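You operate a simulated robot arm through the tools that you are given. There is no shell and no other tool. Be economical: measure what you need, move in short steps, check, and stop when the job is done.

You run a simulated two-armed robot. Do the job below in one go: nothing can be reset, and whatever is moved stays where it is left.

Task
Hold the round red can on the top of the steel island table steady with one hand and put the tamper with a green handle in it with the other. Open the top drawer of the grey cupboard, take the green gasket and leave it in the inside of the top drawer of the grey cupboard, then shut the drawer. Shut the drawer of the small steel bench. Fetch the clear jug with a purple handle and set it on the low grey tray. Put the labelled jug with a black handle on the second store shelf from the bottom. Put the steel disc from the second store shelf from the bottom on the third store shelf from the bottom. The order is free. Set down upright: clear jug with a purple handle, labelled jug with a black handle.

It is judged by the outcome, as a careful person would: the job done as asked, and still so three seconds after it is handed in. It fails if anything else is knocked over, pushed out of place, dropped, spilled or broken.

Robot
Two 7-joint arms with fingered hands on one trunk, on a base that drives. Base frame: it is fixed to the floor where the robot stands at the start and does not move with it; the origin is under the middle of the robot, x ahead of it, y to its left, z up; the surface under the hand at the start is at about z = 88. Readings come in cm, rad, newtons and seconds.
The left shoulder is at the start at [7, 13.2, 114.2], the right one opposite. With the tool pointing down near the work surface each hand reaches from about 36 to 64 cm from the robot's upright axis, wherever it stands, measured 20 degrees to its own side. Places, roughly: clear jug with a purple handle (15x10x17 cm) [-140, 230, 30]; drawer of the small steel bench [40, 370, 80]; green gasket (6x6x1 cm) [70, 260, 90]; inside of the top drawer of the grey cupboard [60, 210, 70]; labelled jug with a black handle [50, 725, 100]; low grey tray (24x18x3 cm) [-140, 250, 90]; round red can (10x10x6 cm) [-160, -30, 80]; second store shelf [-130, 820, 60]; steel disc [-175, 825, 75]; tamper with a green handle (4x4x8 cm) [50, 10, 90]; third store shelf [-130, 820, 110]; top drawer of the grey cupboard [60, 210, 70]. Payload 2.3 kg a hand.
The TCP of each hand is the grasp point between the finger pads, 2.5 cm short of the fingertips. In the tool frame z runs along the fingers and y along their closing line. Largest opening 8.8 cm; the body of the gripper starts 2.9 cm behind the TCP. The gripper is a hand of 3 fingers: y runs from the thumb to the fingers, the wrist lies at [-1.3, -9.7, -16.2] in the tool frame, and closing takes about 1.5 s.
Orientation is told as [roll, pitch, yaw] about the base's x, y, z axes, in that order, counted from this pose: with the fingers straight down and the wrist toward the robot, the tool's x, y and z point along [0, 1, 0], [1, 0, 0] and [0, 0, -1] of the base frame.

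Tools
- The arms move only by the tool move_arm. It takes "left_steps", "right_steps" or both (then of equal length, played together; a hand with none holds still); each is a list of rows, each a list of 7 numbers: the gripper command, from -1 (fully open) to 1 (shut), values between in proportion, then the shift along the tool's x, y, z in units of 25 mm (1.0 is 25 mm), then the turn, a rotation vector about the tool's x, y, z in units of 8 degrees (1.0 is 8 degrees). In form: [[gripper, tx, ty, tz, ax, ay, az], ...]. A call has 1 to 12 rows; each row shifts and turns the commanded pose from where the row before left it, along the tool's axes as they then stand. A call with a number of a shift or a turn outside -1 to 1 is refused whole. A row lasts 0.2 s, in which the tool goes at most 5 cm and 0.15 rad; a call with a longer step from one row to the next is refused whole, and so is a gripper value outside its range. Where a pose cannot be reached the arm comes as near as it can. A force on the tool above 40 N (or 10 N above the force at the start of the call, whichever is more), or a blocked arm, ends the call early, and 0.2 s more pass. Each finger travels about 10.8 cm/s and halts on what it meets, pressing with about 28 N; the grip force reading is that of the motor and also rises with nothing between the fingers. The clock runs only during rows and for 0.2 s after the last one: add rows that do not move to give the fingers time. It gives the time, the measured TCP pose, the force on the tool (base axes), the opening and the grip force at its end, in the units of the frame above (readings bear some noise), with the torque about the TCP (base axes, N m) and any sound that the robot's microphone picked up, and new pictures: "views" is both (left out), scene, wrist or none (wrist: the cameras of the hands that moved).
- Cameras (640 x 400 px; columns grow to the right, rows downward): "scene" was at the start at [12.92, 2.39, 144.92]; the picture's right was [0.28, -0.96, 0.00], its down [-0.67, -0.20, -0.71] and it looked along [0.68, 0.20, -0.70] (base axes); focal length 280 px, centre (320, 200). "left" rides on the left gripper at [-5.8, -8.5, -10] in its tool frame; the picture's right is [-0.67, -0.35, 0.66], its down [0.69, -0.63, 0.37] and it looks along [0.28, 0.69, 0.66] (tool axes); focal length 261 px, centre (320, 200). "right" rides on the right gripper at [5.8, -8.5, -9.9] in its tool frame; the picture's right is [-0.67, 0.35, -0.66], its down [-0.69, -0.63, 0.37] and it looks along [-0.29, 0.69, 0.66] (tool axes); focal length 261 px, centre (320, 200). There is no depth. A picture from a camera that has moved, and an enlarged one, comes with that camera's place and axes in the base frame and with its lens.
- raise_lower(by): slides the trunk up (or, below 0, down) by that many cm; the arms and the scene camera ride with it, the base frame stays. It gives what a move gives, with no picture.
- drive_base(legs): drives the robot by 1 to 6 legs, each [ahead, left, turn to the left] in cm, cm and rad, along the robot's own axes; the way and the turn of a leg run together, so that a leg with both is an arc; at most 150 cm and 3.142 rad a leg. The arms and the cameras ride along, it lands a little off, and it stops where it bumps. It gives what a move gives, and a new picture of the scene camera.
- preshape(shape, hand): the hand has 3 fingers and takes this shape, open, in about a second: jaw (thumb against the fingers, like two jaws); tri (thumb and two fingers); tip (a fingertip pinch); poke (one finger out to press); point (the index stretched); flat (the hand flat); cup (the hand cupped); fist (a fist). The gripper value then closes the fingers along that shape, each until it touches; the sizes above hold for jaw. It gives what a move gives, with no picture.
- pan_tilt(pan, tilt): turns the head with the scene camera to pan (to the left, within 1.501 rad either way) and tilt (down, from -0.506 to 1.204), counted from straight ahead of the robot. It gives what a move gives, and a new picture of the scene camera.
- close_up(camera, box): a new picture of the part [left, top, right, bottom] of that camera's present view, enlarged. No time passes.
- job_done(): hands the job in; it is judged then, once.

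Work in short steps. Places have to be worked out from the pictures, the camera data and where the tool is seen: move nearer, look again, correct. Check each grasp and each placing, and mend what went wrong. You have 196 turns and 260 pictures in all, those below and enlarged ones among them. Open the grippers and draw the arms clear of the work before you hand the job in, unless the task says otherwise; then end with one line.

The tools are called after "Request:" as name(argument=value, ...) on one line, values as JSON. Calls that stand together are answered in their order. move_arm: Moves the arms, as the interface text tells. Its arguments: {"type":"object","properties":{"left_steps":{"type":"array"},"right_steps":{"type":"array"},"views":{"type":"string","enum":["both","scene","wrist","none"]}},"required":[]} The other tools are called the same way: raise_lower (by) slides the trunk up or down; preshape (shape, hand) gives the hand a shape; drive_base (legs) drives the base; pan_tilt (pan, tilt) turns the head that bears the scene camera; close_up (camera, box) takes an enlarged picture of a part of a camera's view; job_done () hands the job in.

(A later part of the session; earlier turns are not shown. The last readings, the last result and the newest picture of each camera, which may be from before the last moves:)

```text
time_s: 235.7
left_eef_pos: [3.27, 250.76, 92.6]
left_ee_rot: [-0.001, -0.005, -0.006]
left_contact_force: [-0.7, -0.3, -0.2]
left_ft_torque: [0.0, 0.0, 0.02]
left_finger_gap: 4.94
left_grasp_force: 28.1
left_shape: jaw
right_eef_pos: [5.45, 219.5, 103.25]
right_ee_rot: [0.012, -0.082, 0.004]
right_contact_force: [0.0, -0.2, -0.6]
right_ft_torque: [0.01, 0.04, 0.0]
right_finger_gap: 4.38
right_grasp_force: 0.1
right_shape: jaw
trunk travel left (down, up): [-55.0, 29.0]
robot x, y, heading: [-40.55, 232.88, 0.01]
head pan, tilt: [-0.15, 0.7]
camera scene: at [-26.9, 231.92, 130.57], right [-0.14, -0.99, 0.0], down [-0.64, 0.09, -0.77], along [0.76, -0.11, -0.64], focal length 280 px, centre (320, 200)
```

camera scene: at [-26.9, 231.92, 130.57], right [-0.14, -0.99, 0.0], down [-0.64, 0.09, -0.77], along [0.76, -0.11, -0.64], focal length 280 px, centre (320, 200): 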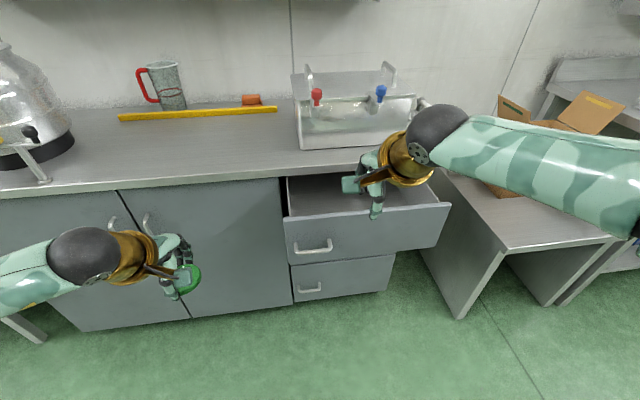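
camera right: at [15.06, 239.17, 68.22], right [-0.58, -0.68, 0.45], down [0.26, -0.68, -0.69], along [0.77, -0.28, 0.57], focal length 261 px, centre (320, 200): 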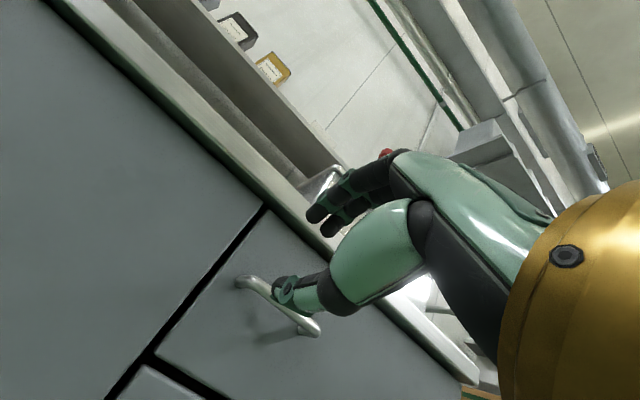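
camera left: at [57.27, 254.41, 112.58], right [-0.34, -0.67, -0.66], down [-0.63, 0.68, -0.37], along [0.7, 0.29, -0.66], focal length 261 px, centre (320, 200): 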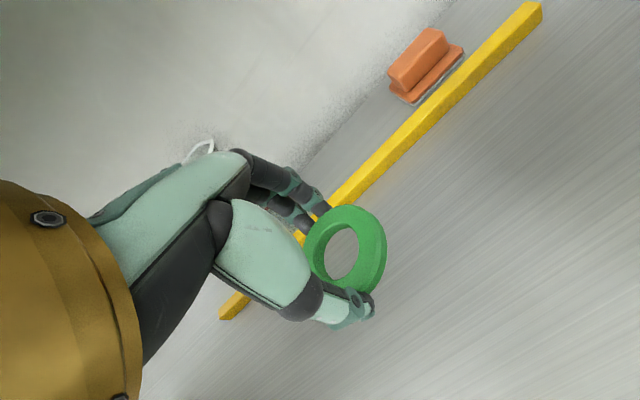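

I raise the left hand to clear the drawer front, then shift the base right and ahead.

Request:
move_arm(left_steps=[[1, 0, 0, -0.9, 0, 0, 0], [1, 0, 0, -0.9, 0, 0, 0], [1, 0, 0, -0.9, 0, 0, 0], [1, 0, 0, -0.9, 0, 0, 0]], views="none")

Request:
drive_base(legs=[[0, -30, 0], [20, 0, 0]])

Request:
move_arm(left_steps=[[1, -0.6, 0.8, 0, 0, 0, 0], [1, -0.6, 0.8, 0, 0, 0, 0], [1, -0.6, 0.8, 0, 0, 0, 0], [1, -0.6, 0.8, 0, 0, 0, 0], [1, 0, 0, 0, 0, 0, 0]], views="both")

```text
time_s: 236.7
left_eef_pos: [3.32, 250.67, 101.57]
left_ee_rot: [-0.001, -0.004, -0.006]
left_contact_force: [0.3, 0.7, 0.1]
left_ft_torque: [0.0, 0.01, 0.01]
left_finger_gap: 4.92
left_grasp_force: 28.9
left_shape: jaw
right_eef_pos: [5.57, 219.32, 103.24]
right_ee_rot: [0.009, -0.08, 0.004]
right_contact_force: [-0.8, 0.1, -0.9]
right_ft_torque: [0.0, -0.01, 0.04]
right_finger_gap: 4.36
right_grasp_force: 0.1
right_shape: jaw
trunk travel left (down, up): [-55.0, 29.0]
robot x, y, heading: [-40.08, 232.76, 0.01]
head pan, tilt: [-0.15, 0.7]
```

```text
time_s: 240.0
left_eef_pos: [23.61, 220.24, 101.61]
left_ee_rot: [0.0, -0.003, -0.011]
left_contact_force: [-0.4, -0.8, -1.0]
left_ft_torque: [0.03, -0.01, -0.01]
left_finger_gap: 4.91
left_grasp_force: 28.0
left_shape: jaw
right_eef_pos: [25.64, 189.12, 103.17]
right_ee_rot: [0.011, -0.083, -0.002]
right_contact_force: [-0.1, 0.2, 0.3]
right_ft_torque: [0.01, -0.03, -0.03]
right_finger_gap: 4.35
right_grasp_force: 0.1
right_shape: jaw
trunk travel left (down, up): [-55.0, 29.0]
robot x, y, heading: [-19.93, 202.78, 0.005]
head pan, tilt: [-0.15, 0.7]
camera scene: at [-6.65, 201.67, 130.58], right [-0.14, -0.99, 0.0], down [-0.64, 0.09, -0.77], along [0.76, -0.11, -0.64], focal length 280 px, centre (320, 200)
```

scene: 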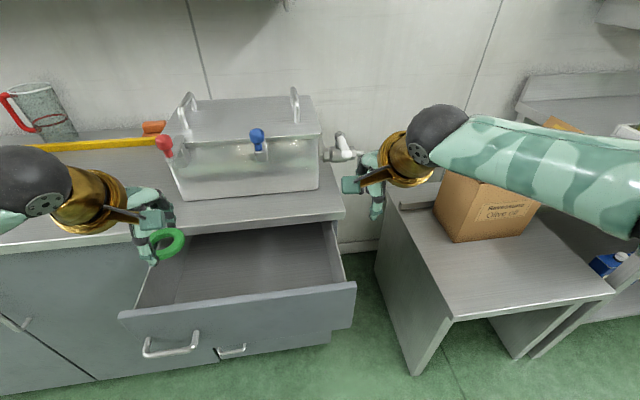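

```text
time_s: 241.2
left_eef_pos: [31.37, 214.18, 101.7]
left_ee_rot: [-0.002, -0.006, -0.01]
left_contact_force: [0.2, 0.5, -0.2]
left_ft_torque: [-0.04, -0.01, 0.0]
left_finger_gap: 4.91
left_grasp_force: 27.7
left_shape: jaw
right_eef_pos: [25.77, 189.14, 103.31]
right_ee_rot: [0.011, -0.083, -0.001]
right_contact_force: [-0.2, -0.3, 0.0]
right_ft_torque: [0.01, 0.0, -0.02]
right_finger_gap: 4.35
right_grasp_force: 0.1
right_shape: jaw
trunk travel left (down, up): [-55.0, 29.0]
robot x, y, heading: [-20.06, 202.43, 0.007]
head pan, tilt: [-0.15, 0.7]
camera scene: at [-6.59, 201.71, 130.57], right [-0.14, -0.99, 0.0], down [-0.64, 0.09, -0.76], along [0.76, -0.11, -0.64], focal length 280 px, centre (320, 200)
camera left: at [22.78, 208.44, 111.41], right [-0.35, -0.67, -0.66], down [-0.62, 0.69, -0.37], along [0.7, 0.28, -0.66], focal length 261 px, centre (320, 200)
```

scene: 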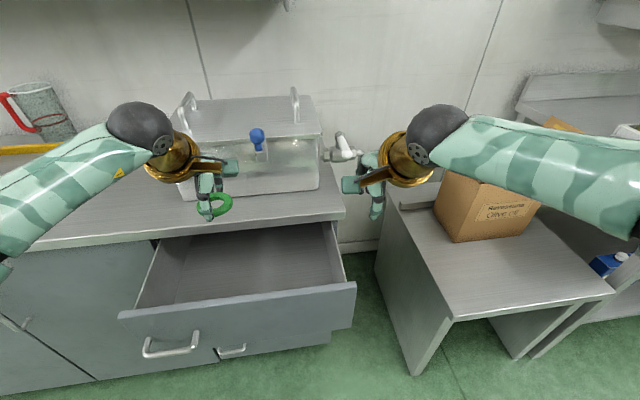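
left: 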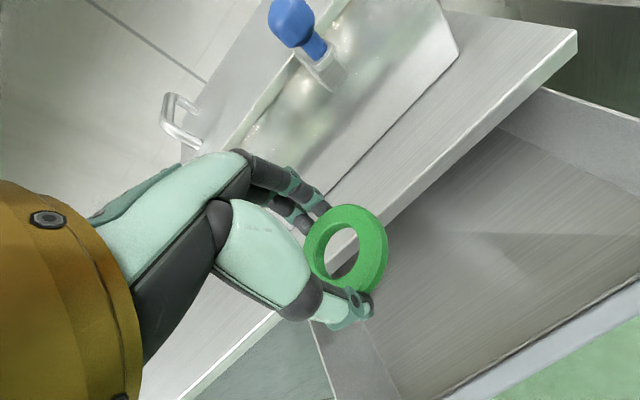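

The opening spans x 24–40, and the hand is over it. I lower the gasket to just above the drawer floor.

Request:
move_arm(left_steps=[[1, 0, 0.1, 0.9, 0, 0, 0], [1, 0, 0.1, 0.9, 0, 0, 0], [1, 0, 0, 0.9, 0, 0, 0], [1, 0, 0, 0.9, 0, 0, 0], [1, 0, 0, 0.9, 0, 0, 0], [1, 0, 0, 0.9, 0, 0, 0], [1, 0, 0, 0.9, 0, 0, 0], [1, 0, 0, 0.9, 0, 0, 0], [1, 0, 0, 0.9, 0, 0, 0], [1, 0, 0, 0.9, 0, 0, 0], [1, 0, 0, 0.9, 0, 0, 0]], views="both")

```text
time_s: 243.6
left_eef_pos: [32.23, 213.91, 76.48]
left_ee_rot: [-0.002, -0.004, -0.009]
left_contact_force: [-0.3, 0.6, -0.4]
left_ft_torque: [0.01, 0.0, -0.01]
left_finger_gap: 4.91
left_grasp_force: 28.1
left_shape: jaw
right_eef_pos: [25.74, 189.04, 103.29]
right_ee_rot: [0.011, -0.079, -0.003]
right_contact_force: [0.0, -0.2, 0.2]
right_ft_torque: [-0.03, 0.02, 0.04]
right_finger_gap: 4.38
right_grasp_force: 0.0
right_shape: jaw
trunk travel left (down, up): [-55.0, 29.0]
robot x, y, heading: [-19.83, 202.48, 0.007]
head pan, tilt: [-0.15, 0.7]
camera scene: at [-6.5, 201.65, 130.56], right [-0.14, -0.99, 0.0], down [-0.64, 0.09, -0.76], along [0.76, -0.11, -0.64], focal length 280 px, centre (320, 200)
camera left: at [23.63, 208.18, 86.52], right [-0.35, -0.67, -0.66], down [-0.62, 0.69, -0.37], along [0.7, 0.28, -0.66], focal length 261 px, centre (320, 200)
```

scene: 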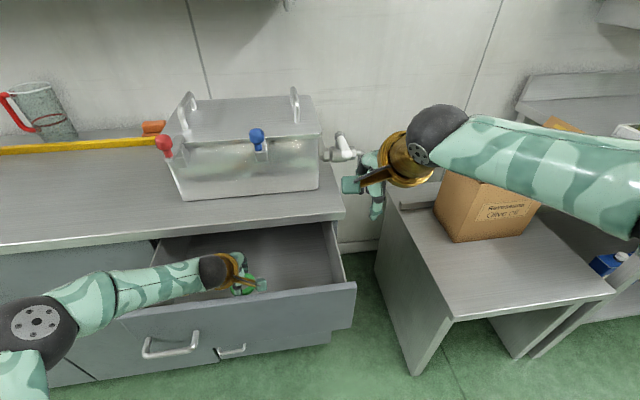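
left: 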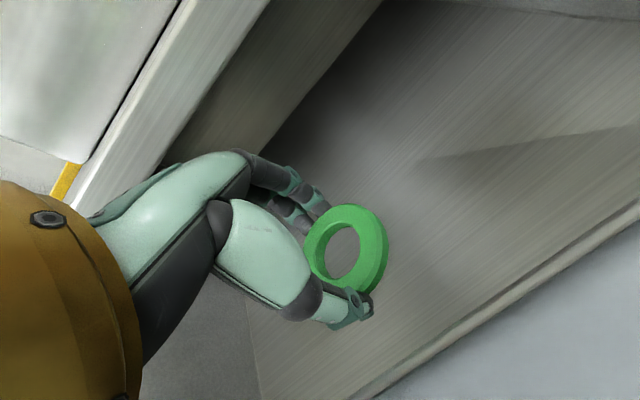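

Inside with no contact. I lower further 3 cm in small steps, feeling for the floor.

Request:
move_arm(left_steps=[[1, 0, 0.1, 0.3, 0, 0, 0], [1, 0, 0.1, 0.3, 0, 0, 0], [1, 0, 0, 0.3, 0, 0, 0], [1, 0, 0, 0.3, 0, 0, 0], [1, 0, 0, 0, 0, 0, 0]], views="wrist")

```text
time_s: 244.8
left_eef_pos: [32.71, 213.97, 73.96]
left_ee_rot: [-0.001, -0.006, -0.012]
left_contact_force: [-0.4, 0.4, -0.1]
left_ft_torque: [0.01, -0.02, -0.02]
left_finger_gap: 4.9
left_grasp_force: 28.1
left_shape: jaw
right_eef_pos: [25.79, 189.04, 103.14]
right_ee_rot: [0.01, -0.082, -0.001]
right_contact_force: [-0.5, -0.1, 0.7]
right_ft_torque: [0.01, 0.01, 0.02]
right_finger_gap: 4.36
right_grasp_force: 0.1
right_shape: jaw
trunk travel left (down, up): [-55.0, 29.0]
robot x, y, heading: [-19.99, 202.56, 0.007]
head pan, tilt: [-0.15, 0.7]
camera left: at [24.04, 208.32, 83.86], right [-0.35, -0.67, -0.66], down [-0.62, 0.69, -0.37], along [0.7, 0.28, -0.66], focal length 261 px, centre (320, 200)
```

left: 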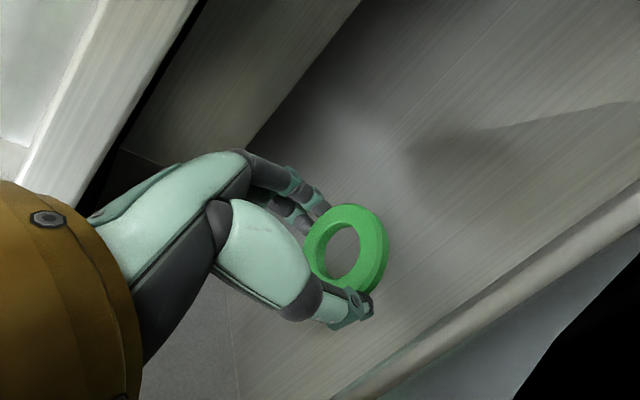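

Request:
move_arm(left_steps=[[1, 0, 0.1, 0.3, 0, 0, 0], [1, 0, 0.1, 0.3, 0, 0, 0], [1, 0, 0, 0.3, 0, 0, 0], [1, 0, 0, 0, 0, 0, 0]], views="scene")

Request:
close_up(camera="scene", box=[120, 200, 360, 370])

```text
time_s: 245.5
left_eef_pos: [33.44, 213.88, 72.9]
left_ee_rot: [-0.02, -0.024, -0.001]
left_contact_force: [0.9, 2.1, 28.2]
left_ft_torque: [-1.79, 2.72, -0.2]
left_finger_gap: 4.9
left_grasp_force: 27.8
left_shape: jaw
right_eef_pos: [25.46, 189.12, 103.36]
right_ee_rot: [0.011, -0.084, 0.001]
right_contact_force: [-0.4, -1.1, 0.8]
right_ft_torque: [-0.04, 0.0, 0.03]
right_finger_gap: 4.33
right_grasp_force: 0.0
right_shape: jaw
trunk travel left (down, up): [-55.0, 29.0]
robot x, y, heading: [-19.99, 202.99, 0.004]
head pan, tilt: [-0.15, 0.7]
stopped in row 3 (left hand): the force on the tool passed its limit at 47 N (the readings are from after the stop); the commanded pose is now the measured one
camera scene: at [-6.94, 201.69, 130.63], right [-0.14, -0.99, 0.0], down [-0.64, 0.09, -0.77], along [0.76, -0.11, -0.64], focal length 280 px, centre (320, 200)
```

scene: 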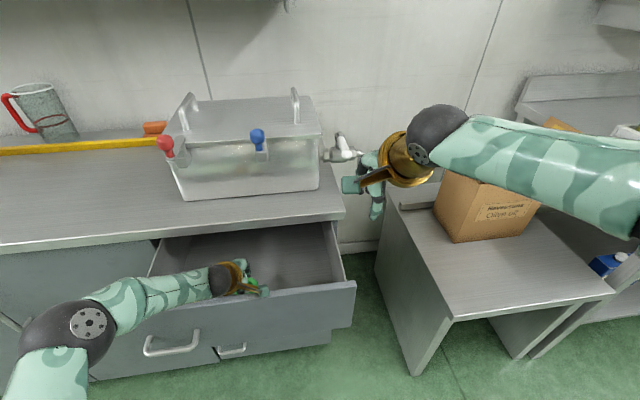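

```text
2.35 times, centred on (240, 285) of scene
camera zoom: at [-6.94, 201.69, 130.63], right [-0.14, -0.99, 0.0], down [-0.64, 0.09, -0.77], along [0.76, -0.11, -0.64], focal length 660 px, centre (508, 0)
```

zoom: 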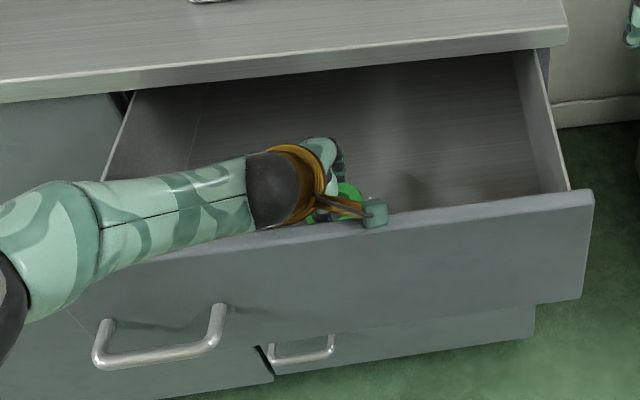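

The wrist block rests on the drawer front. I raise 2 cm, tilt the hand so the wrist comes above the fingers, and lower again.

Request:
move_arm(left_steps=[[1, 0, 0, -0.5, 0, 0, 0], [1, 0, 0, -0.5, 0, 0, 0], [1, 0, 0, 0, 0.9, 0, 0], [1, 0, 0, 0, 0.9, 0, 0], [1, 0, 0, 0, 0.9, 0, 0], [1, 0, 0, 0, 0.9, 0, 0], [1, 0, 0.15, 0.26, 0, 0, 0], [1, 0, 0.15, 0.26, 0, 0, 0], [1, 0, 0.15, 0.26, 0, 0, 0], [1, 0, 0.15, 0.26, 0, 0, 0], [1, 0, 0, 0, 0, 0, 0]], views="both")

```text
time_s: 247.9
left_eef_pos: [30.93, 213.57, 72.42]
left_ee_rot: [-0.014, 0.487, -0.01]
left_contact_force: [0.3, -0.3, 0.0]
left_ft_torque: [0.0, 0.01, -0.01]
left_finger_gap: 4.86
left_grasp_force: 28.2
left_shape: jaw
left hand out of reach, approached as far as the arm can: row 6
right_eef_pos: [25.87, 189.07, 103.24]
right_ee_rot: [0.01, -0.082, -0.001]
right_contact_force: [-0.8, 0.0, 0.4]
right_ft_torque: [-0.01, -0.02, 0.01]
right_finger_gap: 4.37
right_grasp_force: 0.0
right_shape: jaw
trunk travel left (down, up): [-55.0, 29.0]
robot x, y, heading: [-20.03, 202.7, 0.006]
head pan, tilt: [-0.15, 0.7]
camera scene: at [-6.55, 201.68, 130.56], right [-0.14, -0.99, 0.0], down [-0.64, 0.09, -0.76], along [0.76, -0.11, -0.64], focal length 280 px, centre (320, 200)
camera left: at [27.97, 207.92, 85.29], right [-0.62, -0.67, -0.41], down [-0.72, 0.69, -0.03], along [0.3, 0.27, -0.91], focal length 261 px, centre (320, 200)
```

scene: 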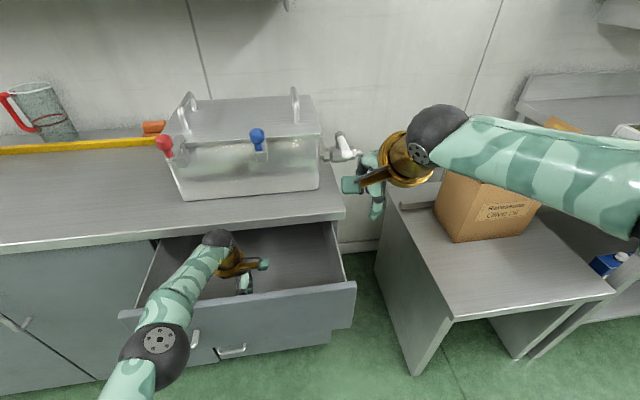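
left: 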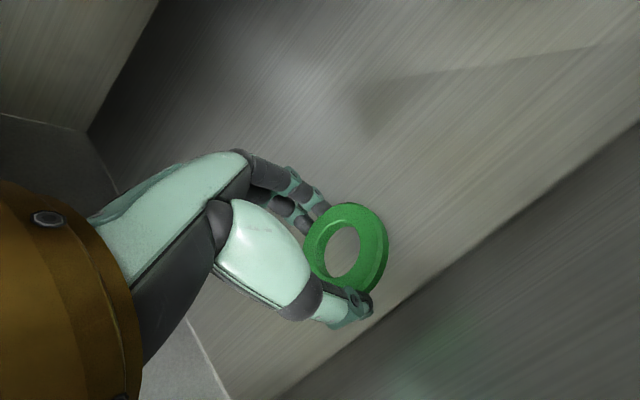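

Clear now. I lower in 5 mm steps until touching the floor.

Request:
move_arm(left_steps=[[1, 0, 0.1, 0.175, 0, 0, 0], [1, 0, 0.1, 0.175, 0, 0, 0], [1, 0, 0.1, 0.175, 0, 0, 0], [1, 0, 0.1, 0.175, 0, 0, 0], [1, 0, 0.1, 0.175, 0, 0, 0], [1, 0, 0.1, 0.175, 0, 0, 0], [1, 0, 0, 0, 0, 0, 0]], views="wrist")

```text
time_s: 249.5
left_eef_pos: [30.05, 213.55, 69.97]
left_ee_rot: [-0.012, 0.482, -0.011]
left_contact_force: [0.5, 0.8, 27.4]
left_ft_torque: [-0.06, -0.34, 0.01]
left_finger_gap: 4.93
left_grasp_force: 27.8
left_shape: jaw
left hand out of reach, approached as far as the arm can: row 3, 5
right_eef_pos: [25.26, 188.92, 103.41]
right_ee_rot: [0.012, -0.087, -0.002]
right_contact_force: [0.1, 0.7, -0.9]
right_ft_torque: [-0.02, 0.0, 0.01]
right_finger_gap: 4.35
right_grasp_force: 0.1
right_shape: jaw
trunk travel left (down, up): [-55.0, 29.0]
robot x, y, heading: [-20.2, 202.85, 0.01]
head pan, tilt: [-0.15, 0.7]
camera left: at [26.96, 207.82, 82.77], right [-0.62, -0.67, -0.41], down [-0.72, 0.69, -0.04], along [0.31, 0.27, -0.91], focal length 261 px, centre (320, 200)
```

left: 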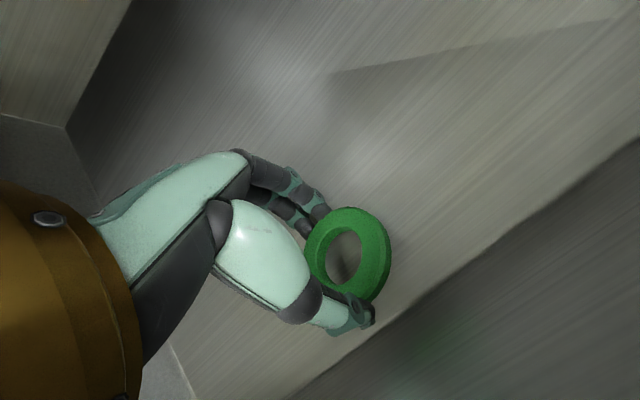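

Touching the floor. I release and rise.

Request:
move_arm(left_steps=[[1, 0, -0.03, -0.05, 0, 0, 0], [0.4, 0, 0, 0, 0, 0, 0], [0, 0, 0, 0, 0, 0, 0], [-0.4, 0, 0, 0, 0, 0, 0], [-0.4, 0, 0, 0, 0, 0, 0], [-0.4, 0, 0, 0, 0, 0, 0], [-0.4, 0, -0.1, -0.2, 0, 0, 0], [-0.4, 0, -0.2, -0.4, 0, 0, 0], [-0.4, 0, -0.35, -0.7, 0, 0, 0], [-0.4, 0, -0.35, -0.7, 0, 0, 0], [-0.4, 0, -0.35, -0.7, 0, 0, 0]], views="wrist")

```text
time_s: 251.9
left_eef_pos: [30.65, 213.34, 77.39]
left_ee_rot: [-0.013, 0.491, -0.009]
left_contact_force: [-0.1, -0.2, 0.0]
left_ft_torque: [-0.02, 0.03, -0.01]
left_finger_gap: 6.15
left_grasp_force: 0.1
left_shape: jaw
right_eef_pos: [25.79, 189.12, 103.19]
right_ee_rot: [0.012, -0.083, -0.002]
right_contact_force: [0.0, 1.2, -0.8]
right_ft_torque: [-0.03, -0.01, 0.02]
right_finger_gap: 4.36
right_grasp_force: 0.1
right_shape: jaw
trunk travel left (down, up): [-55.0, 29.0]
robot x, y, heading: [-19.76, 202.72, 0.009]
head pan, tilt: [-0.15, 0.7]
camera left: at [27.61, 207.76, 90.13], right [-0.62, -0.67, -0.41], down [-0.72, 0.69, -0.03], along [0.3, 0.27, -0.91], focal length 261 px, centre (320, 200)
```

left: 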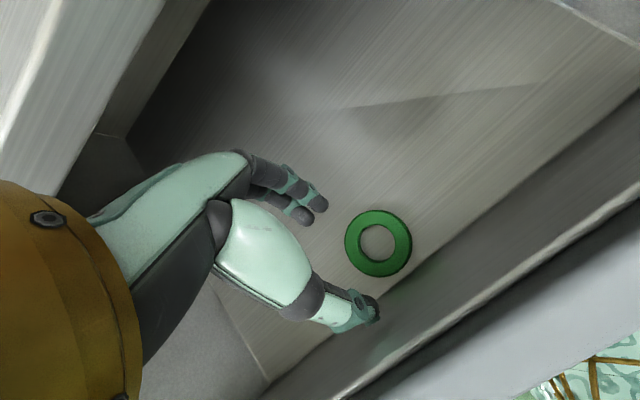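

The gasket lies flat in the drawer. I raise the left hand out, back off, and bring it closed in front of the drawer to push it shut.

Request:
move_arm(left_steps=[[-0.4, 0, -0.4, -0.8, 0, 0, 0], [-0.4, 0, -0.4, -0.8, 0, 0, 0], [-0.4, 0, -0.4, -0.8, 0, 0, 0], [-0.4, 0, -0.4, -0.8, 0, 0, 0], [-0.4, 0, -0.4, -0.8, 0, 0, 0], [-0.4, 0, -0.4, -0.8, 0, 0, 0], [-0.4, 0, -0.4, -0.8, 0, 0, 0], [-0.4, 0, -0.4, -0.8, 0, 0, 0], [-0.4, 0, -0.4, -0.8, 0, 0, 0]], views="none")

Request:
drive_base(legs=[[-32, 0, 0]])

Request:
move_arm(left_steps=[[0, 0, 0, 0, -0.9, 0, 0], [0.5, 0, 0, 0, -0.9, 0, 0], [1, 0, 0, 0, -0.9, 0, 0], [1, 0, 0, 0, -0.8, 0, 0], [1, 0, 0, 0.95, 0, 0, 0], [1, 0, 0, 0.95, 0, 0, 0], [1, 0, 0, 0.95, 0, 0, 0], [1, 0, 0, 0.95, 0, 0, 0], [1, 0, 0, 0.95, 0, 0, 0], [1, 0, 0, 0.95, 0, 0, 0], [1, 0, 0, 0.95, 0, 0, 0], [1, 0, 0, 0.95, 0, 0, 0]], views="scene")

```text
time_s: 253.9
left_eef_pos: [28.62, 213.27, 95.76]
left_ee_rot: [-0.014, 0.489, -0.012]
left_contact_force: [0.3, 0.1, 0.3]
left_ft_torque: [-0.05, 0.02, -0.02]
left_finger_gap: 6.15
left_grasp_force: 0.0
left_shape: jaw
left hand out of reach, approached as far as the arm can: row 6, 7, 8, 9
right_eef_pos: [25.85, 189.01, 103.12]
right_ee_rot: [0.01, -0.081, -0.001]
right_contact_force: [0.2, -0.1, 0.1]
right_ft_torque: [0.02, 0.01, 0.01]
right_finger_gap: 4.36
right_grasp_force: 0.0
right_shape: jaw
trunk travel left (down, up): [-55.0, 29.0]
robot x, y, heading: [-19.97, 202.3, 0.002]
head pan, tilt: [-0.15, 0.7]
```

```text
time_s: 256.1
left_eef_pos: [-4.06, 213.23, 95.82]
left_ee_rot: [-0.012, 0.491, -0.007]
left_contact_force: [0.0, 0.7, 0.1]
left_ft_torque: [-0.01, 0.03, 0.0]
left_finger_gap: 6.15
left_grasp_force: 0.2
left_shape: jaw
right_eef_pos: [-6.68, 188.86, 103.26]
right_ee_rot: [0.01, -0.081, 0.001]
right_contact_force: [-0.2, -0.5, 0.6]
right_ft_torque: [0.01, 0.01, 0.02]
right_finger_gap: 4.36
right_grasp_force: 0.1
right_shape: jaw
trunk travel left (down, up): [-55.0, 29.0]
robot x, y, heading: [-52.97, 202.51, 0.01]
head pan, tilt: [-0.15, 0.7]
camera scene: at [-39.18, 201.5, 130.56], right [-0.14, -0.99, 0.0], down [-0.64, 0.09, -0.76], along [0.76, -0.11, -0.64], focal length 280 px, centre (320, 200)
```

scene: 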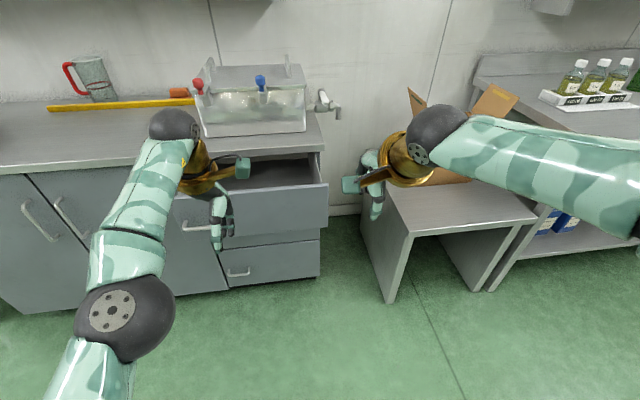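

```text
time_s: 258.7
left_eef_pos: [-4.15, 213.18, 76.7]
left_ee_rot: [-0.012, 0.001, -0.001]
left_contact_force: [0.0, -0.2, -0.8]
left_ft_torque: [0.04, 0.0, -0.03]
left_finger_gap: 0.01
left_grasp_force: 27.9
left_shape: jaw
left hand out of reach, approached as far as the arm can: row 1
right_eef_pos: [-6.67, 188.98, 103.1]
right_ee_rot: [0.01, -0.08, 0.003]
right_contact_force: [-0.4, -0.7, -0.2]
right_ft_torque: [0.01, -0.02, 0.01]
right_finger_gap: 4.38
right_grasp_force: 0.0
right_shape: jaw
trunk travel left (down, up): [-55.0, 29.0]
robot x, y, heading: [-52.73, 202.67, 0.012]
head pan, tilt: [-0.15, 0.7]
camera scene: at [-39.2, 201.49, 130.56], right [-0.14, -0.99, 0.0], down [-0.64, 0.09, -0.76], along [0.76, -0.11, -0.64], focal length 280 px, centre (320, 200)
```

scene: 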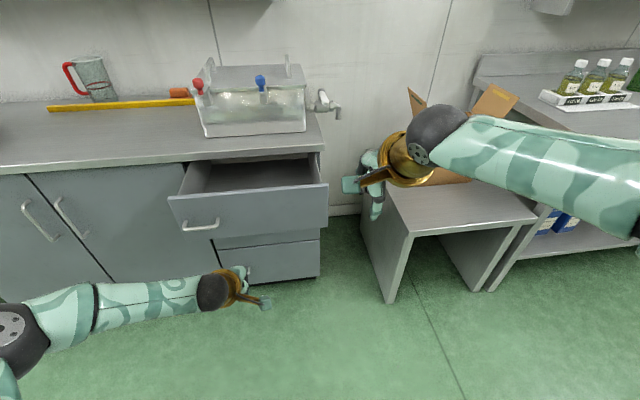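

The hand's upper part would hit the counter edge; I pitch the left hand forward so the closed fingertips do the pushing.

Request:
move_arm(left_steps=[[1, 0, 0, 0, -0.95, 0, 0], [1, 0, 0, 0, -0.95, 0, 0], [1, 0, 0, 0, -0.95, 0, 0], [1, 0, 0, 0, -0.95, 0, 0], [1, 0, 0, 0, -0.95, 0, 0], [1, 0, 0, 0, -0.95, 0, 0], [1, 0, 0, 0, -0.95, 0, 0], [1, 0, 0, 0, -0.95, 0, 0], [1, 0, 0, 0, -0.95, 0, 0], [1, 0, 0, 0, -0.95, 0, 0]], views="scene")

```text
time_s: 260.9
left_eef_pos: [-4.05, 212.77, 76.8]
left_ee_rot: [-0.05, -1.329, 0.047]
left_contact_force: [0.2, -0.9, -0.1]
left_ft_torque: [0.0, 0.02, -0.02]
left_finger_gap: 0.0
left_grasp_force: 27.6
left_shape: jaw
right_eef_pos: [-6.84, 188.99, 103.2]
right_ee_rot: [0.012, -0.083, 0.001]
right_contact_force: [0.7, -0.3, -0.5]
right_ft_torque: [0.0, 0.01, -0.07]
right_finger_gap: 4.38
right_grasp_force: 0.1
right_shape: jaw
trunk travel left (down, up): [-55.0, 29.0]
robot x, y, heading: [-52.69, 202.71, 0.011]
head pan, tilt: [-0.15, 0.7]
camera scene: at [-39.23, 201.49, 130.56], right [-0.14, -0.99, 0.0], down [-0.64, 0.09, -0.76], along [0.76, -0.11, -0.64], focal length 280 px, centre (320, 200)
```

scene: 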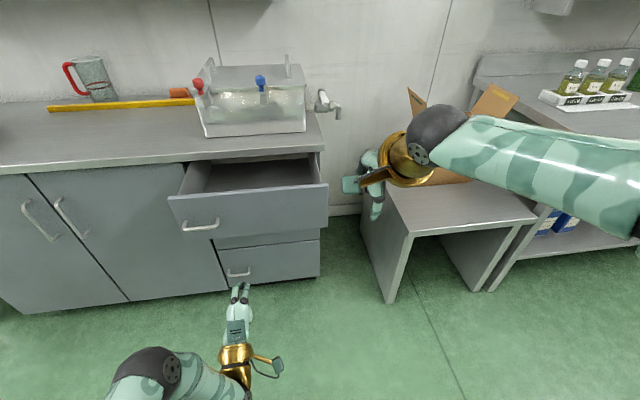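

Fingertips now lead at [-1.6, 213, 76]. I drive ahead 40 cm to push the drawer.

Request:
drive_base(legs=[[40, 0, 0]])

```text
time_s: 263.4
left_eef_pos: [36.01, 212.76, 76.8]
left_ee_rot: [-0.048, -1.327, 0.04]
left_contact_force: [-0.7, 0.8, -0.4]
left_ft_torque: [-0.04, 0.03, -0.01]
left_finger_gap: 0.0
left_grasp_force: 28.1
left_shape: jaw
right_eef_pos: [33.05, 188.93, 103.18]
right_ee_rot: [0.01, -0.084, -0.002]
right_contact_force: [-0.9, 0.4, 0.0]
right_ft_torque: [0.0, 0.01, -0.01]
right_finger_gap: 4.38
right_grasp_force: 0.1
right_shape: jaw
trunk travel left (down, up): [-55.0, 29.0]
robot x, y, heading: [-12.37, 203.34, 0.003]
head pan, tilt: [-0.15, 0.7]
camera scene: at [0.79, 201.64, 130.57], right [-0.15, -0.99, 0.0], down [-0.64, 0.09, -0.76], along [0.76, -0.11, -0.64], focal length 280 px, centre (320, 200)
```

scene: 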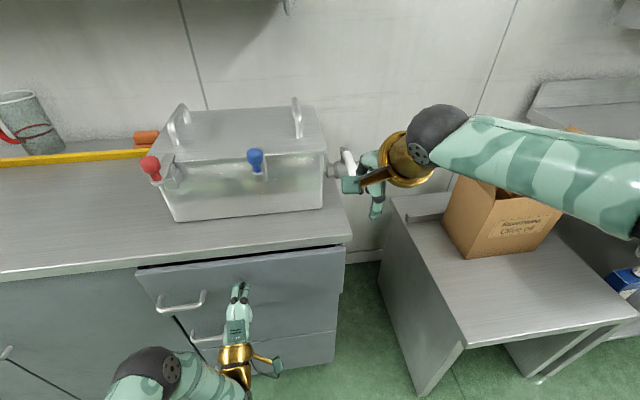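

Nearly shut. I push on until it is firm.

Request:
drive_base(legs=[[7, 0, 0]])

Request:
close_up(camera="scene", box=[80, 200, 400, 400])

```text
time_s: 264.4
left_eef_pos: [40.14, 212.78, 76.41]
left_ee_rot: [-0.058, -1.315, 0.045]
left_contact_force: [-11.0, -0.3, -1.5]
left_ft_torque: [-0.03, -0.01, 0.0]
left_finger_gap: 0.01
left_grasp_force: 28.0
left_shape: jaw
right_eef_pos: [37.9, 189.22, 103.27]
right_ee_rot: [0.01, -0.084, 0.0]
right_contact_force: [0.6, 0.2, 0.0]
right_ft_torque: [-0.01, 0.0, -0.05]
right_finger_gap: 4.34
right_grasp_force: 0.0
right_shape: jaw
trunk travel left (down, up): [-55.0, 29.0]
robot x, y, heading: [-7.87, 202.66, 0.007]
head pan, tilt: [-0.15, 0.7]
stopped in leg 1: the force on the tool passed its limit at 153 N (the readings are from after the stop); the commanded pose is now the measured one
camera scene: at [5.42, 201.7, 130.61], right [-0.14, -0.99, 0.0], down [-0.64, 0.09, -0.77], along [0.76, -0.11, -0.64], focal length 280 px, centre (320, 200)
```

scene: 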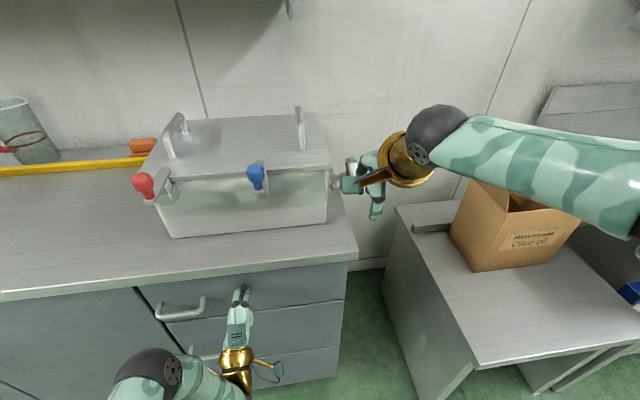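

```text
2.00 times, centred on (240, 300) of scene
camera zoom: at [5.42, 201.7, 130.61], right [-0.14, -0.99, 0.0], down [-0.64, 0.09, -0.77], along [0.76, -0.11, -0.64], focal length 561 px, centre (480, 0)
```

zoom: 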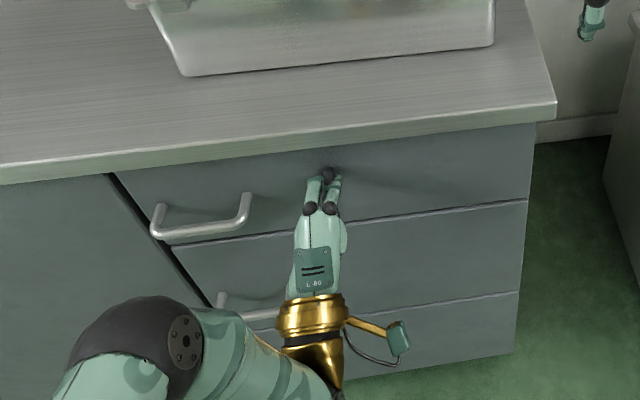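

The drawer is shut. Next the steel bench drawer near [30, 372, 79]: I back off and strafe left, keeping the left hand as a pusher.

Request:
drive_base(legs=[[-52, 0, 0], [0, 150, 0], [0, 8, 0]])

Request:
pan_tilt(pan=0.1, tilt=0.6)

```text
time_s: 275.2
left_eef_pos: [-14.34, 371.48, 76.26]
left_ee_rot: [-0.056, -1.314, 0.048]
left_contact_force: [1.0, -0.2, -0.4]
left_ft_torque: [-0.03, 0.01, 0.02]
left_finger_gap: 0.01
left_grasp_force: 27.9
left_shape: jaw
right_eef_pos: [-16.49, 347.72, 103.12]
right_ee_rot: [0.011, -0.081, 0.006]
right_contact_force: [0.1, -0.2, 0.1]
right_ft_torque: [0.0, 0.02, 0.0]
right_finger_gap: 4.39
right_grasp_force: 0.1
right_shape: jaw
trunk travel left (down, up): [-55.0, 29.0]
robot x, y, heading: [-62.94, 361.48, 0.011]
head pan, tilt: [-0.15, 0.7]
camera scene: at [-49.05, 360.07, 130.56], right [-0.14, -0.99, 0.0], down [-0.64, 0.09, -0.76], along [0.76, -0.1, -0.64], focal length 280 px, centre (320, 200)
```

scene: 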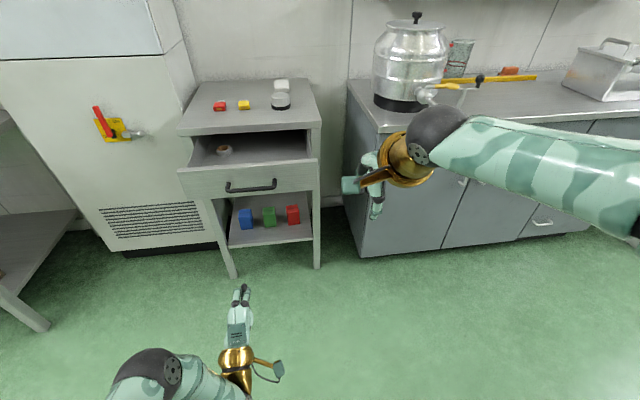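

```text
time_s: 276.0
left_eef_pos: [-14.46, 371.58, 76.37]
left_ee_rot: [-0.058, -1.314, 0.049]
left_contact_force: [0.3, 0.1, -0.1]
left_ft_torque: [0.01, -0.01, -0.05]
left_finger_gap: 0.0
left_grasp_force: 27.6
left_shape: jaw
right_eef_pos: [-16.46, 347.59, 103.0]
right_ee_rot: [0.01, -0.08, 0.006]
right_contact_force: [0.0, 0.1, 0.5]
right_ft_torque: [0.0, 0.02, -0.01]
right_finger_gap: 4.34
right_grasp_force: 0.1
right_shape: jaw
trunk travel left (down, up): [-55.0, 29.0]
robot x, y, heading: [-62.49, 361.22, 0.012]
head pan, tilt: [0.099, 0.6]
camera scene: at [-48.69, 362.26, 131.42], right [0.11, -0.99, 0.0], down [-0.56, -0.06, -0.82], along [0.82, 0.09, -0.57], focal length 280 px, centre (320, 200)
```

scene: 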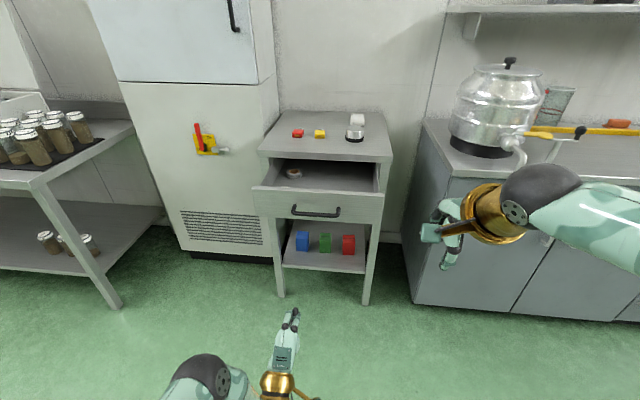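

Bench drawer front is at x≈24, z 71–83.5, handle bar at z≈76, centre y≈371. I raise 4.6 cm to push above the bar and drive ahead.

Request:
raise_lower(by=4.6)

Request:
drive_base(legs=[[32, 0, 0]])

Request:
close_up(camera="left", box=[0, 0, 640, 400])

```text
time_s: 276.9
left_eef_pos: [-14.5, 371.46, 80.97]
left_ee_rot: [-0.057, -1.315, 0.052]
left_contact_force: [0.0, 0.0, -0.1]
left_ft_torque: [0.01, 0.02, 0.01]
left_finger_gap: 0.0
left_grasp_force: 27.8
left_shape: jaw
right_eef_pos: [-16.52, 347.73, 107.83]
right_ee_rot: [0.011, -0.081, 0.007]
right_contact_force: [-0.4, 0.5, -0.5]
right_ft_torque: [0.0, -0.05, -0.01]
right_finger_gap: 4.36
right_grasp_force: 0.0
right_shape: jaw
trunk travel left (down, up): [-59.6, 24.4]
robot x, y, heading: [-62.44, 360.74, 0.015]
head pan, tilt: [0.099, 0.6]
```

```text
time_s: 279.0
left_eef_pos: [17.31, 372.04, 80.94]
left_ee_rot: [-0.057, -1.316, 0.052]
left_contact_force: [0.0, 0.0, -0.1]
left_ft_torque: [-0.01, 0.03, 0.0]
left_finger_gap: 0.0
left_grasp_force: 27.8
left_shape: jaw
right_eef_pos: [15.13, 348.3, 107.75]
right_ee_rot: [0.011, -0.079, 0.009]
right_contact_force: [0.9, -0.6, 0.1]
right_ft_torque: [-0.03, 0.01, -0.03]
right_finger_gap: 4.38
right_grasp_force: 0.1
right_shape: jaw
trunk travel left (down, up): [-59.6, 24.4]
robot x, y, heading: [-30.46, 361.63, 0.016]
head pan, tilt: [0.099, 0.6]
camera scene: at [-16.98, 362.73, 136.04], right [0.11, -0.99, 0.0], down [-0.56, -0.06, -0.83], along [0.82, 0.09, -0.56], focal length 280 px, centre (320, 200)
```

scene: 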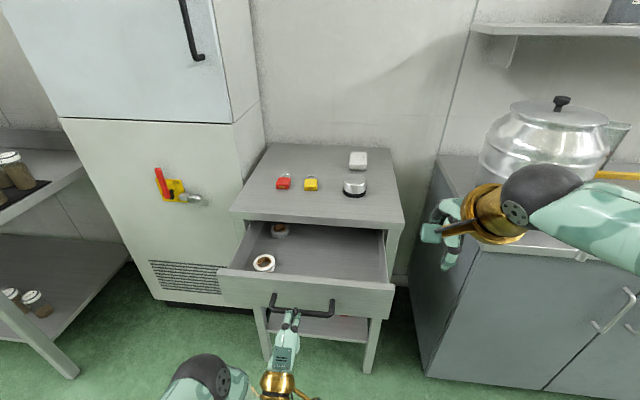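

```text
1.00 times, centred on (320, 200) of left (not enlarged: the box is as wide or as high as the picture)
camera zoom: at [5.44, 366.11, 75.32], right [0.54, -0.68, -0.49], down [0.2, 0.67, -0.71], along [0.82, 0.29, 0.5], focal length 261 px, centre (320, 200)
```

zoom: 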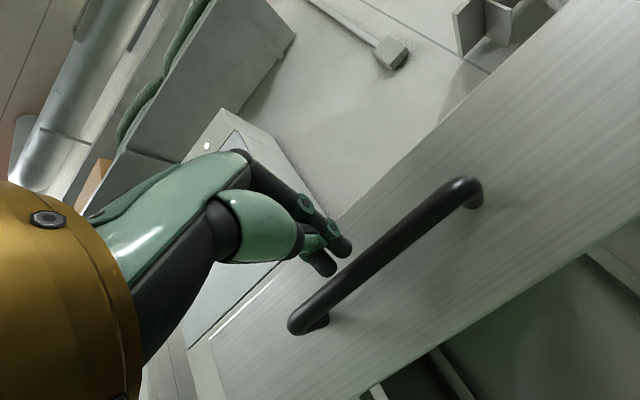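

Bar is at z≈79 and the top edge ≈84.5, so I raise 2 cm more and push on.

Request:
raise_lower(by=2)

Request:
drive_base(legs=[[8, 0, 0]])

Request:
close_up(camera="left", box=[200, 100, 520, 350])

```text
time_s: 279.7
left_eef_pos: [17.36, 372.01, 82.96]
left_ee_rot: [-0.058, -1.313, 0.051]
left_contact_force: [0.6, -0.2, -0.4]
left_ft_torque: [-0.03, -0.02, -0.02]
left_finger_gap: 0.02
left_grasp_force: 27.9
left_shape: jaw
right_eef_pos: [15.31, 348.18, 109.68]
right_ee_rot: [0.012, -0.079, 0.009]
right_contact_force: [0.2, 1.1, 0.4]
right_ft_torque: [0.0, 0.03, 0.01]
right_finger_gap: 4.36
right_grasp_force: 0.0
right_shape: jaw
trunk travel left (down, up): [-61.6, 22.4]
robot x, y, heading: [-30.7, 361.16, 0.012]
head pan, tilt: [0.099, 0.6]
```

```text
time_s: 280.7
left_eef_pos: [25.05, 372.13, 83.23]
left_ee_rot: [-0.058, -1.317, 0.052]
left_contact_force: [0.0, 0.0, 0.3]
left_ft_torque: [-0.03, 0.0, -0.01]
left_finger_gap: 0.0
left_grasp_force: 28.0
left_shape: jaw
right_eef_pos: [22.91, 348.31, 109.73]
right_ee_rot: [0.009, -0.082, 0.009]
right_contact_force: [0.6, -0.4, 0.4]
right_ft_torque: [0.0, 0.0, 0.0]
right_finger_gap: 4.34
right_grasp_force: 0.1
right_shape: jaw
trunk travel left (down, up): [-61.6, 22.4]
robot x, y, heading: [-23.08, 361.52, 0.015]
head pan, tilt: [0.099, 0.6]
camera scene: at [-9.29, 362.82, 138.05], right [0.11, -0.99, 0.0], down [-0.56, -0.06, -0.83], along [0.82, 0.09, -0.56], focal length 280 px, centre (320, 200)
```

scene: 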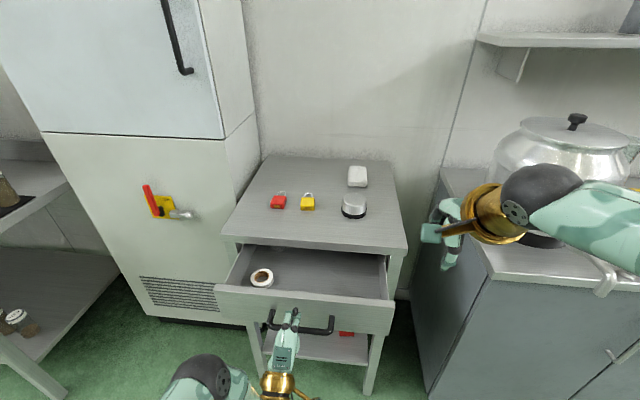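

```text
1.60 times, centred on (360, 225) of left
camera zoom: at [13.19, 366.2, 77.36], right [0.54, -0.68, -0.49], down [0.2, 0.67, -0.71], along [0.81, 0.29, 0.5], focal length 417 px, centre (256, 160)
```

zoom: 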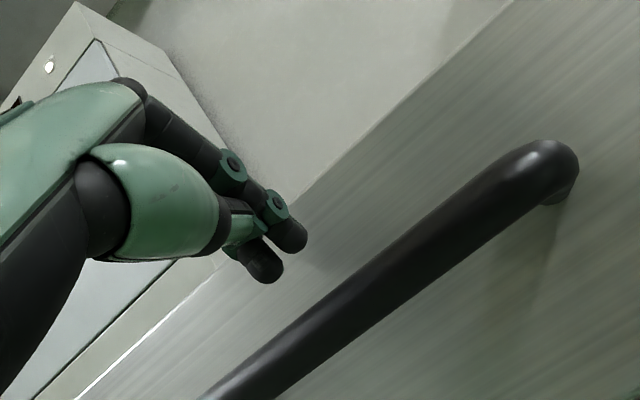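

Tips are between the bar and the top edge. I push on.

Request:
drive_base(legs=[[18, 0, 0]])

```text
time_s: 282.3
left_eef_pos: [42.0, 372.15, 82.68]
left_ee_rot: [-0.06, -1.307, 0.049]
left_contact_force: [0.0, 0.1, -0.7]
left_ft_torque: [0.03, -0.01, -0.01]
left_finger_gap: 0.0
left_grasp_force: 28.1
left_shape: jaw
right_eef_pos: [40.17, 348.47, 109.61]
right_ee_rot: [0.009, -0.079, 0.003]
right_contact_force: [0.3, 0.3, 0.2]
right_ft_torque: [0.01, 0.01, -0.01]
right_finger_gap: 4.37
right_grasp_force: 0.1
right_shape: jaw
trunk travel left (down, up): [-61.6, 22.4]
robot x, y, heading: [-6.19, 362.01, 0.015]
head pan, tilt: [0.099, 0.6]
stopped in leg 1: the force on the tool passed its limit at 62 N (the readings are from after the stop); the commanded pose is now the measured one
camera scene: at [8.01, 363.02, 138.02], right [0.11, -0.99, 0.0], down [-0.56, -0.06, -0.82], along [0.82, 0.09, -0.57], focal length 280 px, centre (320, 200)
```

scene: 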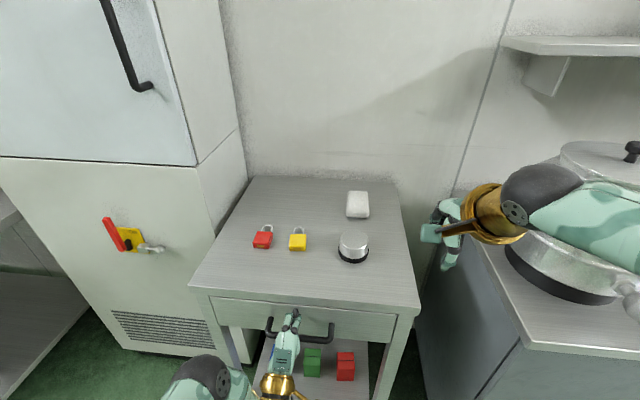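

Request:
close_up(camera="scene", box=[180, 260, 440, 400])

```text
2.46 times, centred on (310, 330) of scene
camera zoom: at [8.01, 363.02, 138.02], right [0.11, -0.99, 0.0], down [-0.56, -0.06, -0.82], along [0.82, 0.09, -0.57], focal length 690 px, centre (345, -120)
```

zoom: 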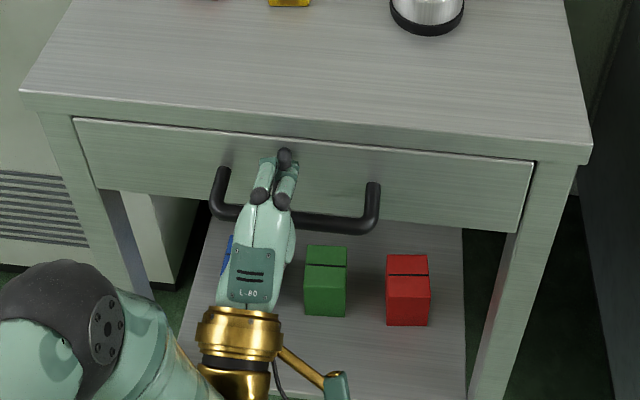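

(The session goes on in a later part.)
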